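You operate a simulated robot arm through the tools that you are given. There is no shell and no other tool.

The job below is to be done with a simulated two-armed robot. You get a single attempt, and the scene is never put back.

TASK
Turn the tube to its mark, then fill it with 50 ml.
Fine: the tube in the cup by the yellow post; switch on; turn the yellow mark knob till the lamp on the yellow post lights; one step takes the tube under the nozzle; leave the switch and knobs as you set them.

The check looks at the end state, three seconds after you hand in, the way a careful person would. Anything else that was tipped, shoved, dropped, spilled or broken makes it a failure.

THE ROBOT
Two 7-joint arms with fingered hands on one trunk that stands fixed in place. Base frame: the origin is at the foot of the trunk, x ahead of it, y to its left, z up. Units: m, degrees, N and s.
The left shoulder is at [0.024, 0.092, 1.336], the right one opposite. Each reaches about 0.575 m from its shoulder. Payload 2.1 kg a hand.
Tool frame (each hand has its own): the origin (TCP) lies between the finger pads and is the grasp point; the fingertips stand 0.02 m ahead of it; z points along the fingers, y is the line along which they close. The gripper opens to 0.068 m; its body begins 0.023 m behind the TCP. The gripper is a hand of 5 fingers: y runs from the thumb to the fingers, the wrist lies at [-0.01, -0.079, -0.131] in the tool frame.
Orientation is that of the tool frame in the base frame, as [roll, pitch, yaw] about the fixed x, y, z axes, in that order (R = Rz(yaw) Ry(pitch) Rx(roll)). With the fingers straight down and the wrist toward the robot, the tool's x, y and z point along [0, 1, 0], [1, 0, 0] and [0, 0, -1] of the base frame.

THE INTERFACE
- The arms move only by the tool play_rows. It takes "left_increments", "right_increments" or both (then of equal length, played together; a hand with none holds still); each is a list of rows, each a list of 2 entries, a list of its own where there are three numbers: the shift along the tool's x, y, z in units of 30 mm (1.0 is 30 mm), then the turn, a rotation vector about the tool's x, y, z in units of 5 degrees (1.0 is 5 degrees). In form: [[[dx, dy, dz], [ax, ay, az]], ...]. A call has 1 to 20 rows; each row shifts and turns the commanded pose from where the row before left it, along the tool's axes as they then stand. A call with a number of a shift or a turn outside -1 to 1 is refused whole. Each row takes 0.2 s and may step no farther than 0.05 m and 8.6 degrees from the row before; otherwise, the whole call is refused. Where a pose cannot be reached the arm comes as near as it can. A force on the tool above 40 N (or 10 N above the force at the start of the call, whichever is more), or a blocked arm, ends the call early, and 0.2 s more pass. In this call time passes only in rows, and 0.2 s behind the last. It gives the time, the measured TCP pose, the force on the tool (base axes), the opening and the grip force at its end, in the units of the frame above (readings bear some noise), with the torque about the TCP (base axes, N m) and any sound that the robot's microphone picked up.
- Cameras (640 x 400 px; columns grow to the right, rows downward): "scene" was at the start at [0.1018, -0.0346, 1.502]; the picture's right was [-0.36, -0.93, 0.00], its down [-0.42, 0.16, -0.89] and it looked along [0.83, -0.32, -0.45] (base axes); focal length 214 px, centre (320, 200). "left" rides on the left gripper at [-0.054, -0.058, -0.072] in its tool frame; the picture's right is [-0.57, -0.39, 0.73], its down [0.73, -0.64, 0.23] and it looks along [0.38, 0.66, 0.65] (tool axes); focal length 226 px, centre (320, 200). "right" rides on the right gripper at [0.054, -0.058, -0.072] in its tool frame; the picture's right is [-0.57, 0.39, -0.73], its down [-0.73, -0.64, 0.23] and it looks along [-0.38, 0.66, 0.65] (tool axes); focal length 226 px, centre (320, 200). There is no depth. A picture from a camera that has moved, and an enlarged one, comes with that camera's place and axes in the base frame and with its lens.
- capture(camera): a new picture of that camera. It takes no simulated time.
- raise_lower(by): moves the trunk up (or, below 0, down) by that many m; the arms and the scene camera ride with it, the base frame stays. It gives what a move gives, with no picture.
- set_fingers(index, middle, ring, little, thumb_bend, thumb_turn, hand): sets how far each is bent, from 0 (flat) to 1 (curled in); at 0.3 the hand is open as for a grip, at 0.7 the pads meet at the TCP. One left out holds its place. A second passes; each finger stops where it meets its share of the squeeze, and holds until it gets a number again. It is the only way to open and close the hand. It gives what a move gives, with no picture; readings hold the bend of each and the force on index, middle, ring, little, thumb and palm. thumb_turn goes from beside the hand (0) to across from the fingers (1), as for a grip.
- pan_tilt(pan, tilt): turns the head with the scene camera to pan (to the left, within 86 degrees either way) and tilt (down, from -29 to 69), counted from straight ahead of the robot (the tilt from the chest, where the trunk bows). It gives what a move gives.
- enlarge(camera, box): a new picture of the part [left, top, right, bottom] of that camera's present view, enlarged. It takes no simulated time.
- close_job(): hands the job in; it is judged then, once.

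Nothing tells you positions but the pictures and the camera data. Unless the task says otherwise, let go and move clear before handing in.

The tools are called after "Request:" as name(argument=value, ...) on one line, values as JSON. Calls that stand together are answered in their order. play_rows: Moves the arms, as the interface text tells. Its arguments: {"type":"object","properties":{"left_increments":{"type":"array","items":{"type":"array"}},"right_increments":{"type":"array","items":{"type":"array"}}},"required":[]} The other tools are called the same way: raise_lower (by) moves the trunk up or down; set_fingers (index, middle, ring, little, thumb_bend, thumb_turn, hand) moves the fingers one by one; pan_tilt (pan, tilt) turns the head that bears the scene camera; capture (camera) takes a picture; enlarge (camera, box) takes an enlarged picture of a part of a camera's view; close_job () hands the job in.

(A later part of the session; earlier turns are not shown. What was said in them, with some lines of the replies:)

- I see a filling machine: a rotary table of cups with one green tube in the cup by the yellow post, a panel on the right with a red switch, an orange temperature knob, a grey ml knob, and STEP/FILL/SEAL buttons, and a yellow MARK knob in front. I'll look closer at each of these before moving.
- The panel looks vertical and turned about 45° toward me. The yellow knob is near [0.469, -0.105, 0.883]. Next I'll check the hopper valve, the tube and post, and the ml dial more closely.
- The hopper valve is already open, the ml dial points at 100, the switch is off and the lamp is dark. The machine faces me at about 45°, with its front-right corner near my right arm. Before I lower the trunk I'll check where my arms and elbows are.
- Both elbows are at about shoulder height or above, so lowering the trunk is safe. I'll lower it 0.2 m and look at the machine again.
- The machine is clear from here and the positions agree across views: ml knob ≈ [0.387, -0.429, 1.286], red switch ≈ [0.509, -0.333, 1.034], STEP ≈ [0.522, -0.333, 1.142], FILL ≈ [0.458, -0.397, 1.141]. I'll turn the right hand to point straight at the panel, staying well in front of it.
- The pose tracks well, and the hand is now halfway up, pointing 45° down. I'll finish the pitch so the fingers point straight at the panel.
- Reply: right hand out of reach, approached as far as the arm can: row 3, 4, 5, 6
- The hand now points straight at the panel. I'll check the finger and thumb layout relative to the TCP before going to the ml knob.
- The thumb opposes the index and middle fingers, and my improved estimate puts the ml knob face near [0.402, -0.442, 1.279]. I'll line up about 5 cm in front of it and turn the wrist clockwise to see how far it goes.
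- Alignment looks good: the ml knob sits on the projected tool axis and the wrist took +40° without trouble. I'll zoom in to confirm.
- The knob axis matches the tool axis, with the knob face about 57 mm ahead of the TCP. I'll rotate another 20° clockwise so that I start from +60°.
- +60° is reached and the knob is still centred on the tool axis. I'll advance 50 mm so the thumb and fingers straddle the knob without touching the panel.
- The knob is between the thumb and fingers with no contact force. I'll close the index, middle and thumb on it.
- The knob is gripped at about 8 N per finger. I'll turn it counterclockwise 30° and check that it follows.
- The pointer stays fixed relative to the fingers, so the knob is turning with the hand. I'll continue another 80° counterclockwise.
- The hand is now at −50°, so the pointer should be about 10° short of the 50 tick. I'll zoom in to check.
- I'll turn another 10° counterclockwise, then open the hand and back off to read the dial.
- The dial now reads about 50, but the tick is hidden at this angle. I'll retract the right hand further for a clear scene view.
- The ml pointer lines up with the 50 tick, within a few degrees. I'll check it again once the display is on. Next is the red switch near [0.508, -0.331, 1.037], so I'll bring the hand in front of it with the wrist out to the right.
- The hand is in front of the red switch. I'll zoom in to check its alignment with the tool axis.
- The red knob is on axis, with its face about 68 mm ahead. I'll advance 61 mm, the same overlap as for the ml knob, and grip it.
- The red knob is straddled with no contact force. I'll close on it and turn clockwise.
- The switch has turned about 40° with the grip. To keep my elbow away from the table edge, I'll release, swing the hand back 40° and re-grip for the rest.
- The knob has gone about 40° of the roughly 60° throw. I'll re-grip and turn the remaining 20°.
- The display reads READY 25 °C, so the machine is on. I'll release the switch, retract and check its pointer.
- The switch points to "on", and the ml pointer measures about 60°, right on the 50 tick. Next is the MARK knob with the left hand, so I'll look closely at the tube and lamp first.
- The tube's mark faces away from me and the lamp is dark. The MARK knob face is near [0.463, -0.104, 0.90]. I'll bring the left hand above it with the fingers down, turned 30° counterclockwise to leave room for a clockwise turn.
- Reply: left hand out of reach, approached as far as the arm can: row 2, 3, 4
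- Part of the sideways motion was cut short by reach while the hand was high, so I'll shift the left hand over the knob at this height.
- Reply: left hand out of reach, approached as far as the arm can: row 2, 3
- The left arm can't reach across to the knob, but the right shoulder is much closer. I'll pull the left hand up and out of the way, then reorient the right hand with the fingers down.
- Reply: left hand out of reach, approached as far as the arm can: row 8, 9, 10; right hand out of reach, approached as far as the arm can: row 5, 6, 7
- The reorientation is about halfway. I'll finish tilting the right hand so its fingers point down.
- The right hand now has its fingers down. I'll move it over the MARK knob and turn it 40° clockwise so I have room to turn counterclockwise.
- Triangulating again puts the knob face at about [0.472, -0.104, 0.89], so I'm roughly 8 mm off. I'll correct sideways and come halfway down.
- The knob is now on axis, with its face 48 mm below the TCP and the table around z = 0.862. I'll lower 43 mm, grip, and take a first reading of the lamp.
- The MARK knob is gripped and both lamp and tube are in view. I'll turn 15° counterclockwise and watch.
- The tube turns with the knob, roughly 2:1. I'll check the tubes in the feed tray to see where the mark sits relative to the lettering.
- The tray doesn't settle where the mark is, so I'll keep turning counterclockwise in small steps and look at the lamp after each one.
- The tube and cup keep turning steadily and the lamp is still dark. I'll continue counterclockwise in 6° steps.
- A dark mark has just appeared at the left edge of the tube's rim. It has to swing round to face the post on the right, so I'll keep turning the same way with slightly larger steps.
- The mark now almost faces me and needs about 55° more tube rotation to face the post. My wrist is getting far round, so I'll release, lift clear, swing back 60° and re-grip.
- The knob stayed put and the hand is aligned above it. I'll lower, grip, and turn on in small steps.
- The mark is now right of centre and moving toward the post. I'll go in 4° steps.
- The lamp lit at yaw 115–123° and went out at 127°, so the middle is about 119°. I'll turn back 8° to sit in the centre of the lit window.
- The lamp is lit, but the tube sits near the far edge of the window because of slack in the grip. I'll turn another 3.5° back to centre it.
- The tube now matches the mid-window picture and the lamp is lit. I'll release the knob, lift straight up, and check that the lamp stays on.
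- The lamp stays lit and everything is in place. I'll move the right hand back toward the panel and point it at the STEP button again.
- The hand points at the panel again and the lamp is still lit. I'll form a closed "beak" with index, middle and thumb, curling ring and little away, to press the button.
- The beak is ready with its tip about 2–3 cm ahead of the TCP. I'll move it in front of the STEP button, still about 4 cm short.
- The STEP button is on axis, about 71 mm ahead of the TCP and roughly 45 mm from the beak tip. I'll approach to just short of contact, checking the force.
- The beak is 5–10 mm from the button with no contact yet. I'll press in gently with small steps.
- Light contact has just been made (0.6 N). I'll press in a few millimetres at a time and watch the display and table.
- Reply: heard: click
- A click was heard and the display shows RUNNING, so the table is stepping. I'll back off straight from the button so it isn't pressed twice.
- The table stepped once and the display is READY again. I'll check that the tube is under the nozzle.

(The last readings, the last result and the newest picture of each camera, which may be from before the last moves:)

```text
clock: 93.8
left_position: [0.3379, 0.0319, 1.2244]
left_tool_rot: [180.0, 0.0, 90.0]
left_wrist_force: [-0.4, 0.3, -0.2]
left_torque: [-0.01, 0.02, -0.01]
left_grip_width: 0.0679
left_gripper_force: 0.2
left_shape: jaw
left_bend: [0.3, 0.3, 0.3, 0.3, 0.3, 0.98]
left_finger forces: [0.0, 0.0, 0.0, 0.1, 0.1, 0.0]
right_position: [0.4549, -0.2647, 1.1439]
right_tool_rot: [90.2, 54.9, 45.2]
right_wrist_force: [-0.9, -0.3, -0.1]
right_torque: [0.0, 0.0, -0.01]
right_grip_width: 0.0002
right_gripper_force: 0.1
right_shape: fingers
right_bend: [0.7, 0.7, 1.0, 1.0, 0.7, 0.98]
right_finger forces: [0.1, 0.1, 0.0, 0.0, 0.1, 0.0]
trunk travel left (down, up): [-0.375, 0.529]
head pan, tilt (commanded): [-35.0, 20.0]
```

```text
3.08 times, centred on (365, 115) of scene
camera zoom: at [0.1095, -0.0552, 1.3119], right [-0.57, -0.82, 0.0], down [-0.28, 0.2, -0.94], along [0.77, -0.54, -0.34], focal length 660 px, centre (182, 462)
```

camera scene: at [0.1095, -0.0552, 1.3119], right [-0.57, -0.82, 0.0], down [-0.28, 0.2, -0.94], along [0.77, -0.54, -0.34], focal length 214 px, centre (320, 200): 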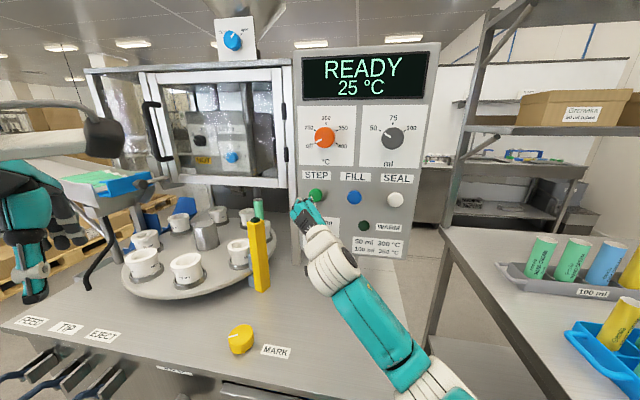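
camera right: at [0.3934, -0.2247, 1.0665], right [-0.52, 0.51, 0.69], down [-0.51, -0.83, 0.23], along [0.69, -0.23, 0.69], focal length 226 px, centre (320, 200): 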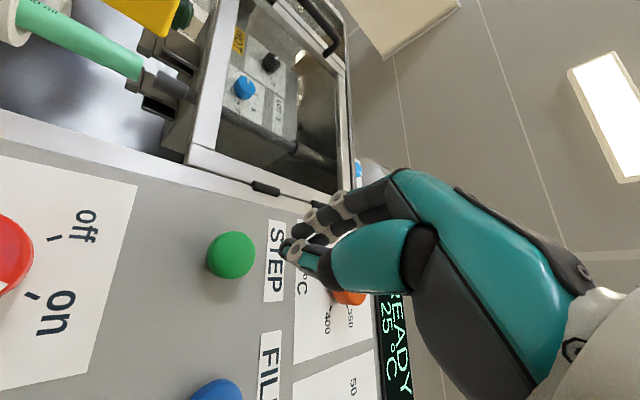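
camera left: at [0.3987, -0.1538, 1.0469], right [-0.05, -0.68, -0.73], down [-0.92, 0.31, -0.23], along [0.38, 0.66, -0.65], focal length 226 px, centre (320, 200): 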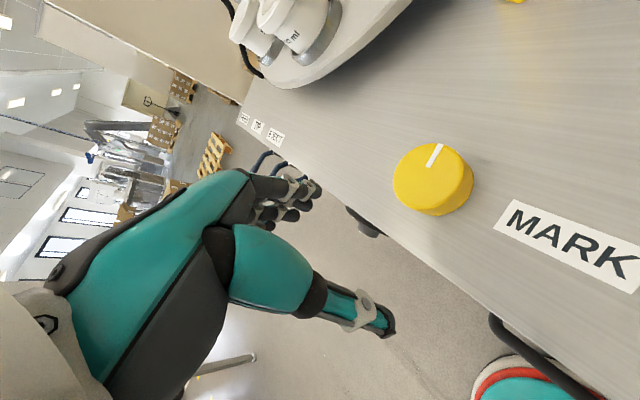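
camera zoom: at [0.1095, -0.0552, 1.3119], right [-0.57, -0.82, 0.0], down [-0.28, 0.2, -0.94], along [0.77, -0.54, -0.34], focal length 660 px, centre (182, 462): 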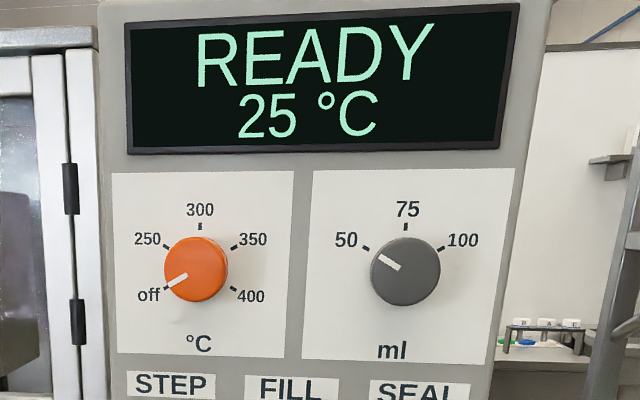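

The tube stands right under the nozzle and the ml dial points at 50. Next I'll move sideways, staying clear of the panel, to in front of FILL.

Request:
play_rows(right_increments=[[[-0.44, -0.628, 0], [0, 0, 0]], [[-0.44, -0.628, 0], [0, 0, 0]], [[-0.44, -0.628, 0], [0, 0, 0]], [[-0.44, -0.628, 0], [0, 0, 0]]])

Request:
enlarge(camera="right", box=[180, 170, 340, 300])

Request:
capture(camera="scene")

```text
clock: 94.8
left_position: [0.337, 0.0314, 1.2247]
left_tool_rot: [180.0, 0.0, 90.0]
left_wrist_force: [-0.1, 0.5, -0.6]
left_torque: [-0.03, 0.02, -0.02]
left_grip_width: 0.0679
left_gripper_force: 0.0
left_shape: jaw
left_bend: [0.3, 0.3, 0.3, 0.3, 0.3, 0.98]
left_finger forces: [0.0, 0.0, 0.0, 0.1, 0.0, 0.1]
right_position: [0.3899, -0.3295, 1.1448]
right_tool_rot: [89.9, 55.0, 44.8]
right_wrist_force: [0.1, -0.9, 0.1]
right_torque: [0.0, 0.01, -0.02]
right_grip_width: 0.0
right_gripper_force: 0.1
right_shape: fingers
right_bend: [0.7, 0.7, 1.0, 1.0, 0.7, 0.98]
right_finger forces: [0.0, 0.0, 0.0, 0.1, 0.0, 0.0]
trunk travel left (down, up): [-0.375, 0.529]
head pan, tilt (commanded): [-35.0, 20.0]
```

```text
3.08 times, centred on (260, 235) of right
camera zoom: at [0.3284, -0.2901, 1.0667], right [-0.52, 0.51, 0.69], down [-0.51, -0.83, 0.23], along [0.69, -0.23, 0.69], focal length 696 px, centre (505, 92)
```

zoom: 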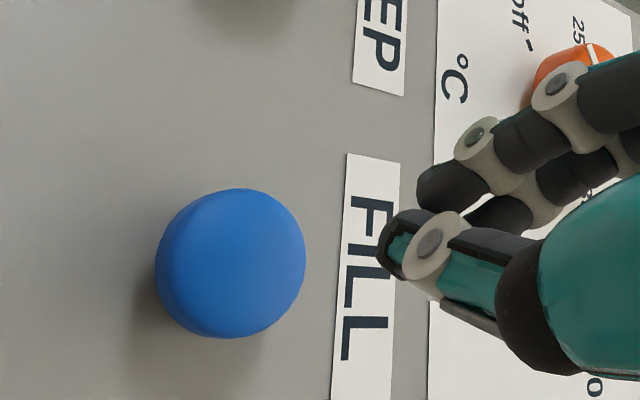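

```text
taken
camera scene: at [0.1094, -0.0552, 1.3119], right [-0.57, -0.82, 0.0], down [-0.28, 0.2, -0.94], along [0.77, -0.54, -0.34], focal length 214 px, centre (320, 200)
```

scene: 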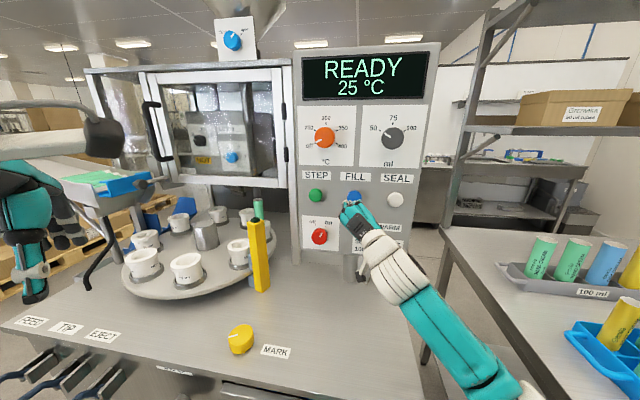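

FILL is on axis. STEP made contact at depth 0.573 and clicked at 0.579, so I'll approach to just short of that here.

Request:
play_rows(right_increments=[[[0, 0, 0.5], [0, 0, 0]], [[0, 0, 0.5], [0, 0, 0]], [[0, 0, 0.5], [0, 0, 0]], [[0, 0, 0.3], [0, 0, 0]], [[0, 0, 0.15], [0, 0, 0]]])

Request:
enlarge(camera="right", box=[200, 170, 360, 300])

Request:
capture(camera="scene")

```text
clock: 96.0
left_position: [0.3382, 0.0305, 1.2238]
left_tool_rot: [-180.0, 0.0, 89.9]
left_wrist_force: [-0.4, 0.3, 0.3]
left_torque: [-0.02, -0.01, 0.01]
left_grip_width: 0.0679
left_gripper_force: 0.0
left_shape: jaw
left_bend: [0.3, 0.3, 0.3, 0.3, 0.3, 0.98]
left_finger forces: [0.1, 0.0, 0.0, 0.1, 0.0, 0.1]
right_position: [0.4328, -0.3708, 1.1444]
right_tool_rot: [90.1, 54.9, 45.1]
right_wrist_force: [-0.2, -0.2, 0.0]
right_torque: [0.01, 0.02, 0.03]
right_grip_width: 0.0
right_gripper_force: 0.1
right_shape: fingers
right_bend: [0.7, 0.7, 1.0, 1.0, 0.7, 0.98]
right_finger forces: [0.1, 0.0, 0.0, 0.0, 0.1, 0.0]
trunk travel left (down, up): [-0.375, 0.529]
head pan, tilt (commanded): [-35.0, 20.0]
```

```text
3.08 times, centred on (280, 235) of right
camera zoom: at [0.37, -0.3316, 1.0663], right [-0.52, 0.51, 0.69], down [-0.51, -0.83, 0.23], along [0.69, -0.23, 0.69], focal length 696 px, centre (443, 92)
```

zoom: 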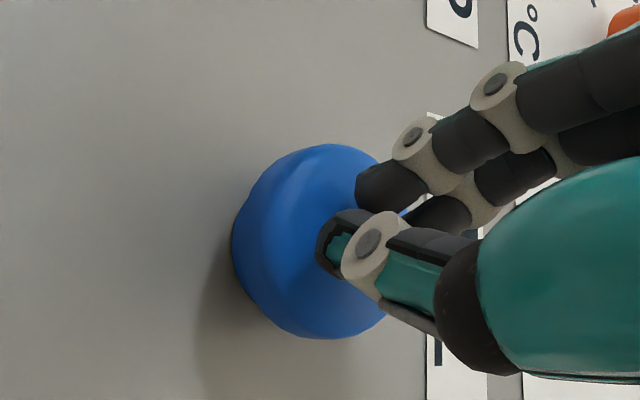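

```text
taken
camera scene: at [0.1095, -0.0552, 1.3119], right [-0.57, -0.82, 0.0], down [-0.28, 0.2, -0.94], along [0.77, -0.54, -0.34], focal length 214 px, centre (320, 200)
```

scene: 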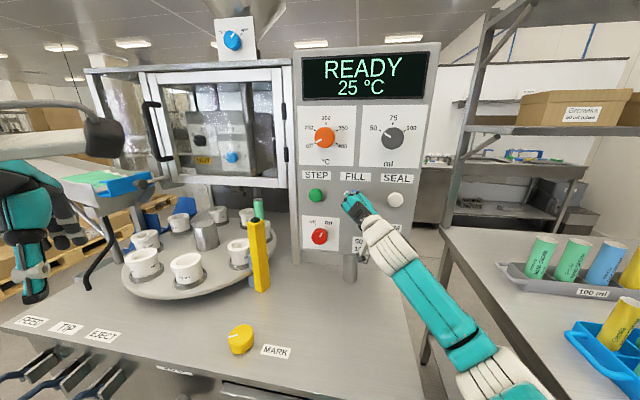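

It's a few millimetres from contact. I'll press in gently.

Request:
play_rows(right_increments=[[[0, 0, 0.15], [0, 0, 0]], [[0, 0, 0.08], [0, 0, 0]], [[0, 0, 0.08], [0, 0, 0]]])

Request:
capture(camera="scene")

```text
clock: 96.8
left_position: [0.3371, 0.0328, 1.2242]
left_tool_rot: [179.9, -0.1, 90.0]
left_wrist_force: [0.2, 0.7, -0.3]
left_torque: [0.0, -0.02, 0.0]
left_grip_width: 0.0675
left_gripper_force: 0.0
left_shape: jaw
left_bend: [0.3, 0.3, 0.3, 0.3, 0.3, 0.98]
left_finger forces: [0.0, 0.1, 0.0, 0.0, 0.1, 0.0]
right_position: [0.438, -0.3783, 1.1455]
right_tool_rot: [90.0, 55.0, 45.0]
right_wrist_force: [-2.9, 1.4, -0.7]
right_torque: [0.02, -0.03, -0.01]
right_grip_width: 0.0003
right_gripper_force: 1.1
right_shape: fingers
right_bend: [0.7, 0.7, 1.0, 1.0, 0.7, 0.97]
right_finger forces: [0.2, 0.5, 0.0, 0.0, 1.8, 0.1]
trunk travel left (down, up): [-0.375, 0.529]
head pan, tilt (commanded): [-35.0, 20.0]
heard: click
```

```text
taken
camera scene: at [0.1092, -0.0549, 1.3119], right [-0.57, -0.82, 0.0], down [-0.28, 0.2, -0.94], along [0.77, -0.54, -0.34], focal length 214 px, centre (320, 200)
```

scene: 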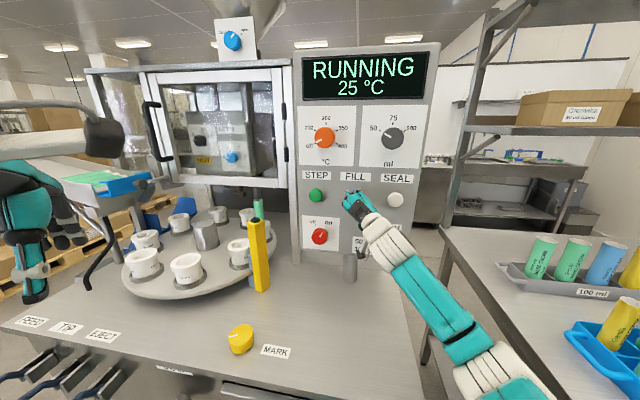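

FILL clicked and the machine is RUNNING. I'll back straight off the button and watch the fill.

Request:
play_rows(right_increments=[[[0, 0, -0.5], [0, 0, 0]], [[0, 0, -0.7], [0, 0, 0]], [[0, 0, -0.8], [0, 0, 0]], [[0, 0, -0.8], [0, 0, 0]]])

Request:
capture(camera="scene")

Request:
enlarge(camera="scene", box=[225, 160, 305, 250])

Request:
capture(camera="right")

```text
clock: 97.8
left_position: [0.3374, 0.032, 1.2239]
left_tool_rot: [180.0, 0.0, 90.0]
left_wrist_force: [-0.2, -0.3, -0.2]
left_torque: [0.01, 0.01, -0.02]
left_grip_width: 0.0679
left_gripper_force: 0.0
left_shape: jaw
left_bend: [0.3, 0.3, 0.3, 0.3, 0.3, 0.98]
left_finger forces: [0.0, 0.0, 0.0, 0.1, 0.0, 0.0]
right_position: [0.3786, -0.3193, 1.145]
right_tool_rot: [90.1, 55.0, 45.0]
right_wrist_force: [-1.0, 0.1, 0.3]
right_torque: [0.02, -0.02, -0.01]
right_grip_width: 0.0003
right_gripper_force: 0.0
right_shape: fingers
right_bend: [0.7, 0.7, 1.0, 1.0, 0.7, 0.98]
right_finger forces: [0.0, 0.0, 0.0, 0.0, 0.0, 0.0]
trunk travel left (down, up): [-0.375, 0.529]
head pan, tilt (commanded): [-35.0, 20.0]
```

```text
taken
camera scene: at [0.1094, -0.0552, 1.3119], right [-0.57, -0.82, 0.0], down [-0.28, 0.2, -0.94], along [0.77, -0.54, -0.34], focal length 214 px, centre (320, 200)
```

scene: 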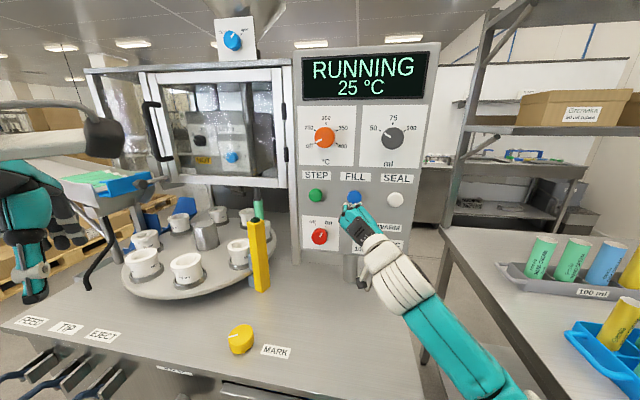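

```text
4.44 times, centred on (265, 205) of scene
camera zoom: at [0.1094, -0.0552, 1.3119], right [-0.57, -0.82, 0.0], down [-0.28, 0.2, -0.94], along [0.77, -0.54, -0.34], focal length 953 px, centre (564, 178)
```

zoom: 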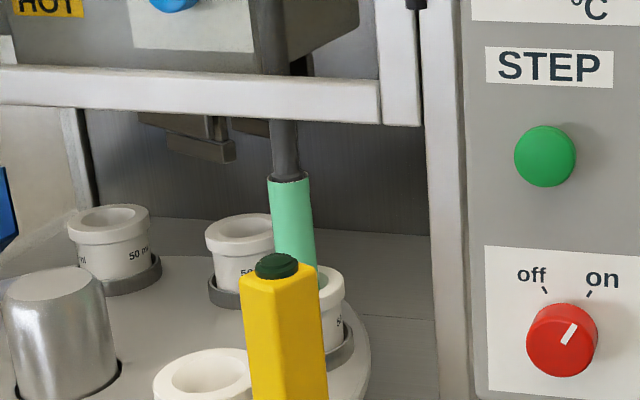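

```text
taken
camera right: at [0.3165, -0.2797, 1.067], right [-0.52, 0.51, 0.69], down [-0.51, -0.83, 0.23], along [0.69, -0.23, 0.69], focal length 226 px, centre (320, 200)
```

right: 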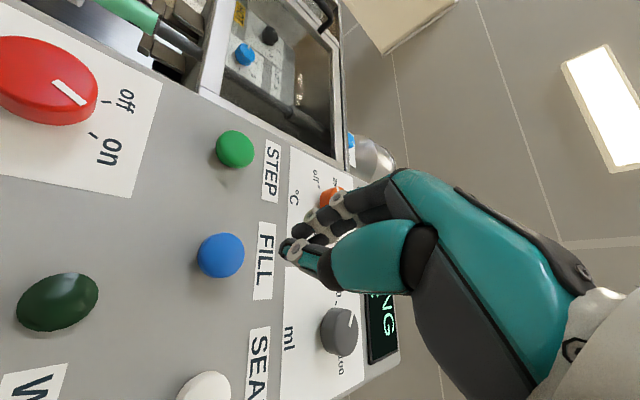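

The nozzle has dipped into the tube and is filling. I'll open the hand, which passes a second, then move clear and check again.

Request:
set_fingers(hand="right", index=0.3, middle=0.3, ring=0.3, little=0.3, thumb_bend=0.3)

Request:
play_rows(right_increments=[[[-0.3, -0.4, -0.5], [0, 0, 0]], [[-0.3, -0.4, -0.5], [0, 0, 0]], [[-0.3, -0.4, -0.5], [0, 0, 0]], [[0, 0, 0], [0, 0, 0]], [[0, 0, 0], [0, 0, 0]], [[0, 0, 0], [0, 0, 0]], [[0, 0, 0], [0, 0, 0]], [[0, 0, 0], [0, 0, 0]]])

Request:
capture(camera="scene")

Request:
enlarge(camera="scene", box=[225, 160, 305, 250])

```text
clock: 98.8
left_position: [0.3373, 0.0314, 1.2239]
left_tool_rot: [180.0, 0.0, 90.0]
left_wrist_force: [0.8, -0.2, 0.7]
left_torque: [-0.02, 0.02, 0.0]
left_grip_width: 0.0678
left_gripper_force: 0.0
left_shape: jaw
left_bend: [0.3, 0.3, 0.3, 0.3, 0.3, 0.98]
left_finger forces: [0.1, 0.0, 0.0, 0.1, 0.0, 0.0]
right_position: [0.3785, -0.3189, 1.1451]
right_tool_rot: [90.0, 55.0, 44.8]
right_wrist_force: [0.3, 0.0, 0.4]
right_torque: [0.0, -0.02, 0.02]
right_grip_width: 0.062
right_gripper_force: 0.0
right_shape: fingers
right_bend: [0.3, 0.3, 0.3, 0.3, 0.3, 0.98]
right_finger forces: [0.0, 0.0, 0.1, 0.1, 0.0, 0.0]
trunk travel left (down, up): [-0.375, 0.529]
head pan, tilt (commanded): [-35.0, 20.0]
```

```text
clock: 100.6
left_position: [0.3379, 0.0306, 1.2228]
left_tool_rot: [179.9, -0.1, 90.0]
left_wrist_force: [1.1, -0.1, 0.4]
left_torque: [0.0, 0.0, 0.01]
left_grip_width: 0.0676
left_gripper_force: 0.0
left_shape: jaw
left_bend: [0.3, 0.3, 0.3, 0.3, 0.3, 0.98]
left_finger forces: [0.0, 0.1, 0.0, 0.0, 0.0, 0.0]
right_position: [0.3155, -0.3181, 1.1469]
right_tool_rot: [90.0, 55.0, 44.9]
right_wrist_force: [-0.2, 0.0, 0.2]
right_torque: [0.01, -0.04, 0.0]
right_grip_width: 0.0621
right_gripper_force: 0.1
right_shape: fingers
right_bend: [0.3, 0.3, 0.3, 0.3, 0.3, 0.98]
right_finger forces: [0.0, 0.0, 0.0, 0.1, 0.0, 0.0]
trunk travel left (down, up): [-0.375, 0.529]
head pan, tilt (commanded): [-35.0, 20.0]
```

```text
taken
camera scene: at [0.1094, -0.0552, 1.3119], right [-0.57, -0.82, 0.0], down [-0.28, 0.2, -0.94], along [0.77, -0.54, -0.34], focal length 214 px, centre (320, 200)
```

scene: 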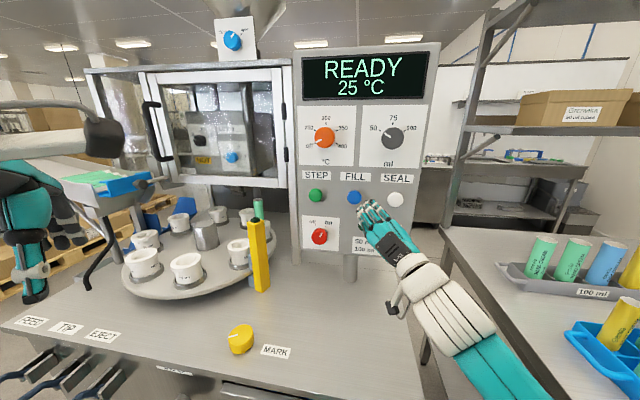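

```text
4.44 times, centred on (265, 205) of scene
camera zoom: at [0.1094, -0.0552, 1.3119], right [-0.57, -0.82, 0.0], down [-0.28, 0.2, -0.94], along [0.77, -0.54, -0.34], focal length 953 px, centre (564, 178)
```

zoom: 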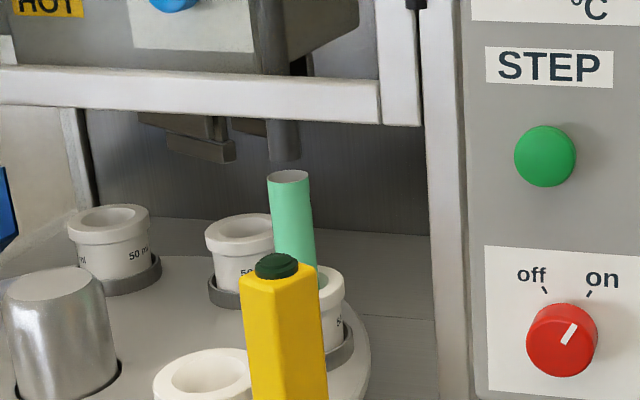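

The display is READY again and the nozzle has lifted out. I'll raise the trunk with the arms clear, to look into the tube and check for spills.

Request:
raise_lower(by=0.4)

Request:
pan_tilt(pan=-20, tilt=40)

Request:
capture(camera="scene")

```text
clock: 104.4
left_position: [0.3382, 0.0327, 1.6239]
left_tool_rot: [-180.0, 0.0, 90.1]
left_wrist_force: [0.1, 0.0, -0.1]
left_torque: [-0.01, 0.0, -0.01]
left_grip_width: 0.0677
left_gripper_force: 0.0
left_shape: jaw
left_bend: [0.3, 0.3, 0.3, 0.3, 0.3, 0.98]
left_finger forces: [0.0, 0.0, 0.0, 0.0, 0.0, 0.0]
right_position: [0.3156, -0.3181, 1.5463]
right_tool_rot: [90.0, 54.9, 45.0]
right_wrist_force: [-0.5, 0.6, 0.3]
right_torque: [0.03, 0.01, 0.0]
right_grip_width: 0.0622
right_gripper_force: 0.3
right_shape: fingers
right_bend: [0.3, 0.3, 0.3, 0.3, 0.3, 0.98]
right_finger forces: [0.0, 0.0, 0.0, 0.0, 0.1, 0.0]
trunk travel left (down, up): [-0.775, 0.129]
head pan, tilt (commanded): [-35.0, 20.0]
```

```text
clock: 105.2
left_position: [0.3369, 0.0323, 1.624]
left_tool_rot: [179.9, 0.1, 89.9]
left_wrist_force: [0.1, 0.0, -0.6]
left_torque: [0.0, 0.02, 0.0]
left_grip_width: 0.0676
left_gripper_force: 0.0
left_shape: jaw
left_bend: [0.3, 0.3, 0.3, 0.3, 0.3, 0.98]
left_finger forces: [0.0, 0.0, 0.0, 0.0, 0.0, 0.0]
right_position: [0.3152, -0.3175, 1.5469]
right_tool_rot: [89.9, 55.0, 44.7]
right_wrist_force: [0.1, 0.5, 0.7]
right_torque: [-0.04, 0.0, -0.03]
right_grip_width: 0.0623
right_gripper_force: 0.1
right_shape: fingers
right_bend: [0.3, 0.3, 0.3, 0.3, 0.3, 0.98]
right_finger forces: [0.1, 0.0, 0.0, 0.0, 0.0, 0.0]
trunk travel left (down, up): [-0.775, 0.129]
head pan, tilt (commanded): [-20.0, 40.0]
```

```text
taken
camera scene: at [0.091, -0.031, 1.6815], right [-0.34, -0.94, 0.0], down [-0.6, 0.22, -0.77], along [0.72, -0.26, -0.64], focal length 214 px, centre (320, 200)
```

scene: 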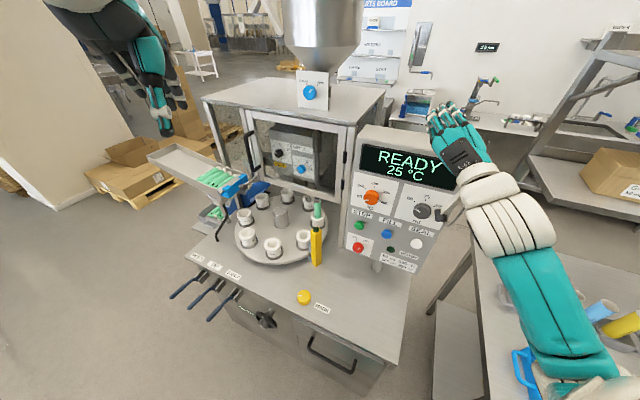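

Request:
enlarge(camera="scene", box=[300, 195, 335, 230])

Request:
enlarge(camera="scene", box=[230, 180, 340, 310])

Request:
enlarge(camera="scene", box=[340, 130, 460, 270])

```text
11.43 times, centred on (318, 212) of scene
camera zoom: at [0.091, -0.031, 1.6815], right [-0.34, -0.94, 0.0], down [-0.6, 0.22, -0.77], along [0.72, -0.26, -0.64], focal length 2451 px, centre (349, 57)
```

zoom: 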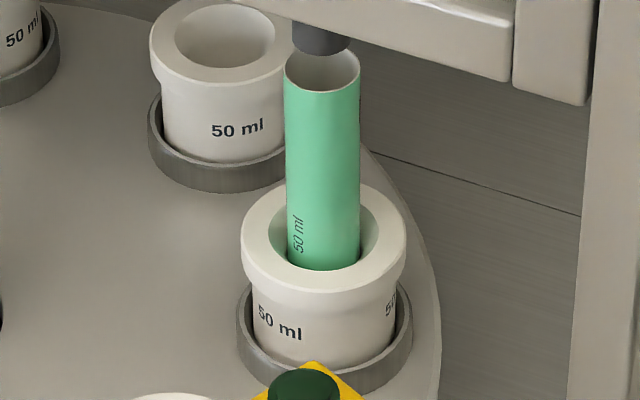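

```text
3.08 times, centred on (285, 245) of scene
camera zoom: at [0.091, -0.031, 1.6815], right [-0.34, -0.94, 0.0], down [-0.6, 0.22, -0.77], along [0.72, -0.26, -0.64], focal length 660 px, centre (428, 62)
```

zoom: 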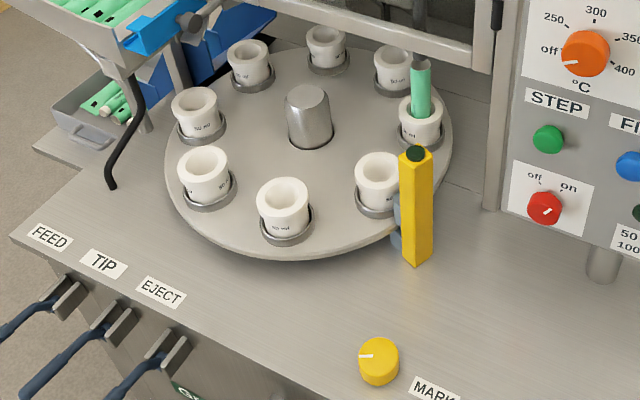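

```text
2.86 times, centred on (400, 200) of scene
camera zoom: at [0.091, -0.031, 1.6815], right [-0.34, -0.94, 0.0], down [-0.6, 0.22, -0.77], along [0.72, -0.26, -0.64], focal length 613 px, centre (91, 200)
```

zoom: 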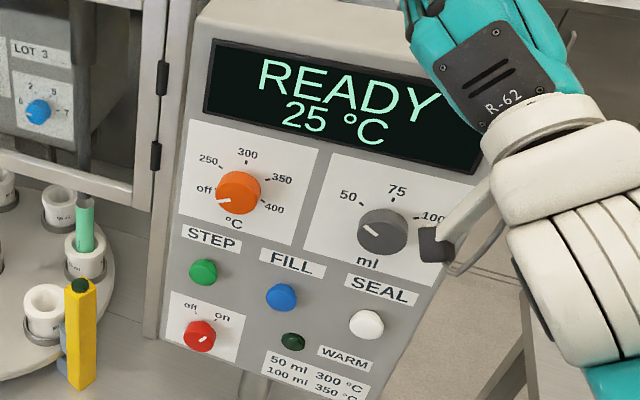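

No spill is visible, and the switch, dial and tube are as intended. I'll re-check the hopper valve, then raise fully to look deeper into the tube.

Request:
raise_lower(by=0.12)

Request:
capture(camera="scene")

Request:
enlarge(camera="scene", box=[295, 210, 335, 260])

Request:
enlarge(camera="scene", box=[270, 40, 360, 150])

```text
clock: 106.7
left_position: [0.337, 0.0319, 1.7433]
left_tool_rot: [180.0, 0.0, 90.1]
left_wrist_force: [0.3, 0.6, -0.7]
left_torque: [-0.02, 0.0, -0.04]
left_grip_width: 0.0681
left_gripper_force: 0.1
left_shape: jaw
left_bend: [0.3, 0.3, 0.3, 0.3, 0.3, 0.98]
left_finger forces: [0.0, 0.0, 0.1, 0.0, 0.2, 0.0]
right_position: [0.3154, -0.3175, 1.6653]
right_tool_rot: [89.9, 55.0, 44.8]
right_wrist_force: [-0.7, -0.6, -1.0]
right_torque: [-0.02, -0.02, 0.02]
right_grip_width: 0.0622
right_gripper_force: 0.0
right_shape: fingers
right_bend: [0.3, 0.3, 0.3, 0.3, 0.3, 0.98]
right_finger forces: [0.0, 0.1, 0.0, 0.1, 0.0, 0.0]
trunk travel left (down, up): [-0.895, 0.009]
head pan, tilt (commanded): [-20.0, 40.0]
```

```text
taken
camera scene: at [0.0906, -0.0309, 1.8014], right [-0.34, -0.94, 0.0], down [-0.6, 0.22, -0.77], along [0.72, -0.26, -0.64], focal length 214 px, centre (320, 200)
```

scene: 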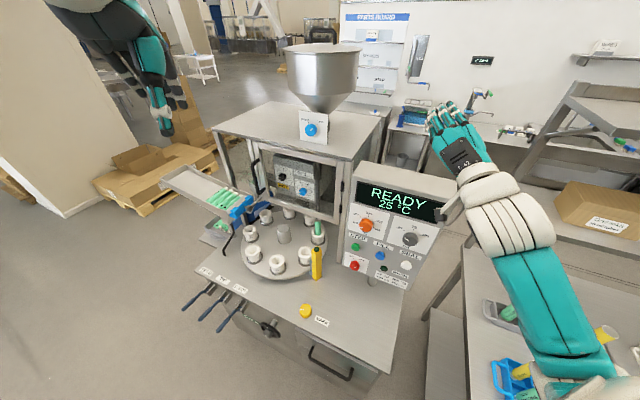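

```text
8.00 times, centred on (315, 235) of scene
camera zoom: at [0.0906, -0.0309, 1.8014], right [-0.34, -0.94, 0.0], down [-0.6, 0.22, -0.77], along [0.72, -0.26, -0.64], focal length 1716 px, centre (360, -80)
```

zoom: 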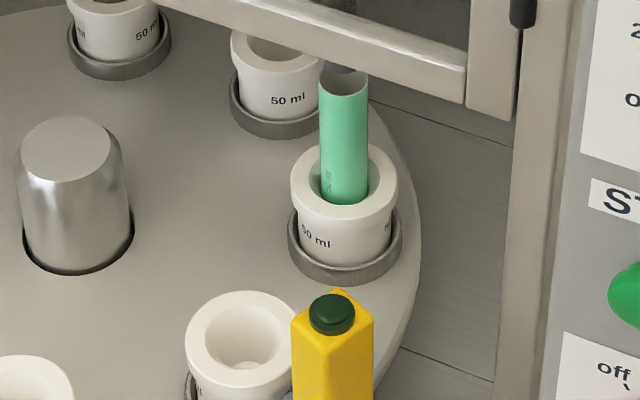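

```text
3.64 times, centred on (315, 95) of scene
camera zoom: at [0.0906, -0.0309, 1.8014], right [-0.34, -0.94, 0.0], down [-0.6, 0.22, -0.77], along [0.72, -0.26, -0.64], focal length 780 px, centre (338, 582)
```

zoom: 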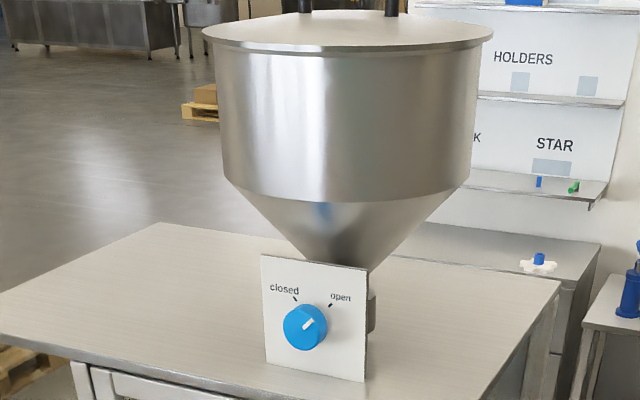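

The hopper valve is open and the display reads READY. The tube is under the nozzle after one step, the ml dial is at 50 and the switch is on. Both hands are clear and I see nothing spilled or shifted. I couldn't see the fill level inside the tube, but FILL ran one full cycle with the nozzle in it. I'm handing in.

Request:
close_job()

```text
The job is handed in.
```

The tube was turned to its mark, stepped once under the nozzle and given one 50 ml fill, and I've handed the job in. I couldn't see down to the fill level. I'm going on FILL having run one full cycle, with the nozzle in the tube and the hopper valve open.

- **Mark:** I turned the yellow knob until the lamp on the yellow post lit, then set it to the middle of the lit range. The lamp was still on when I pressed STEP.
- **Step:** I pressed STEP once, and the tube stopped right under the nozzle.
- **Fill:** The ml knob was at 100 at the start, so I set it to 50. I pressed FILL once, and the display ran and came back to READY.
- **Left as set:** The switch is on, the ml knob is at 50 and the mark knob is where I left it. I didn't touch the temperature knob or the hopper valve.

Both hands are clear of the machine, and I saw nothing spilled, tipped or shifted.
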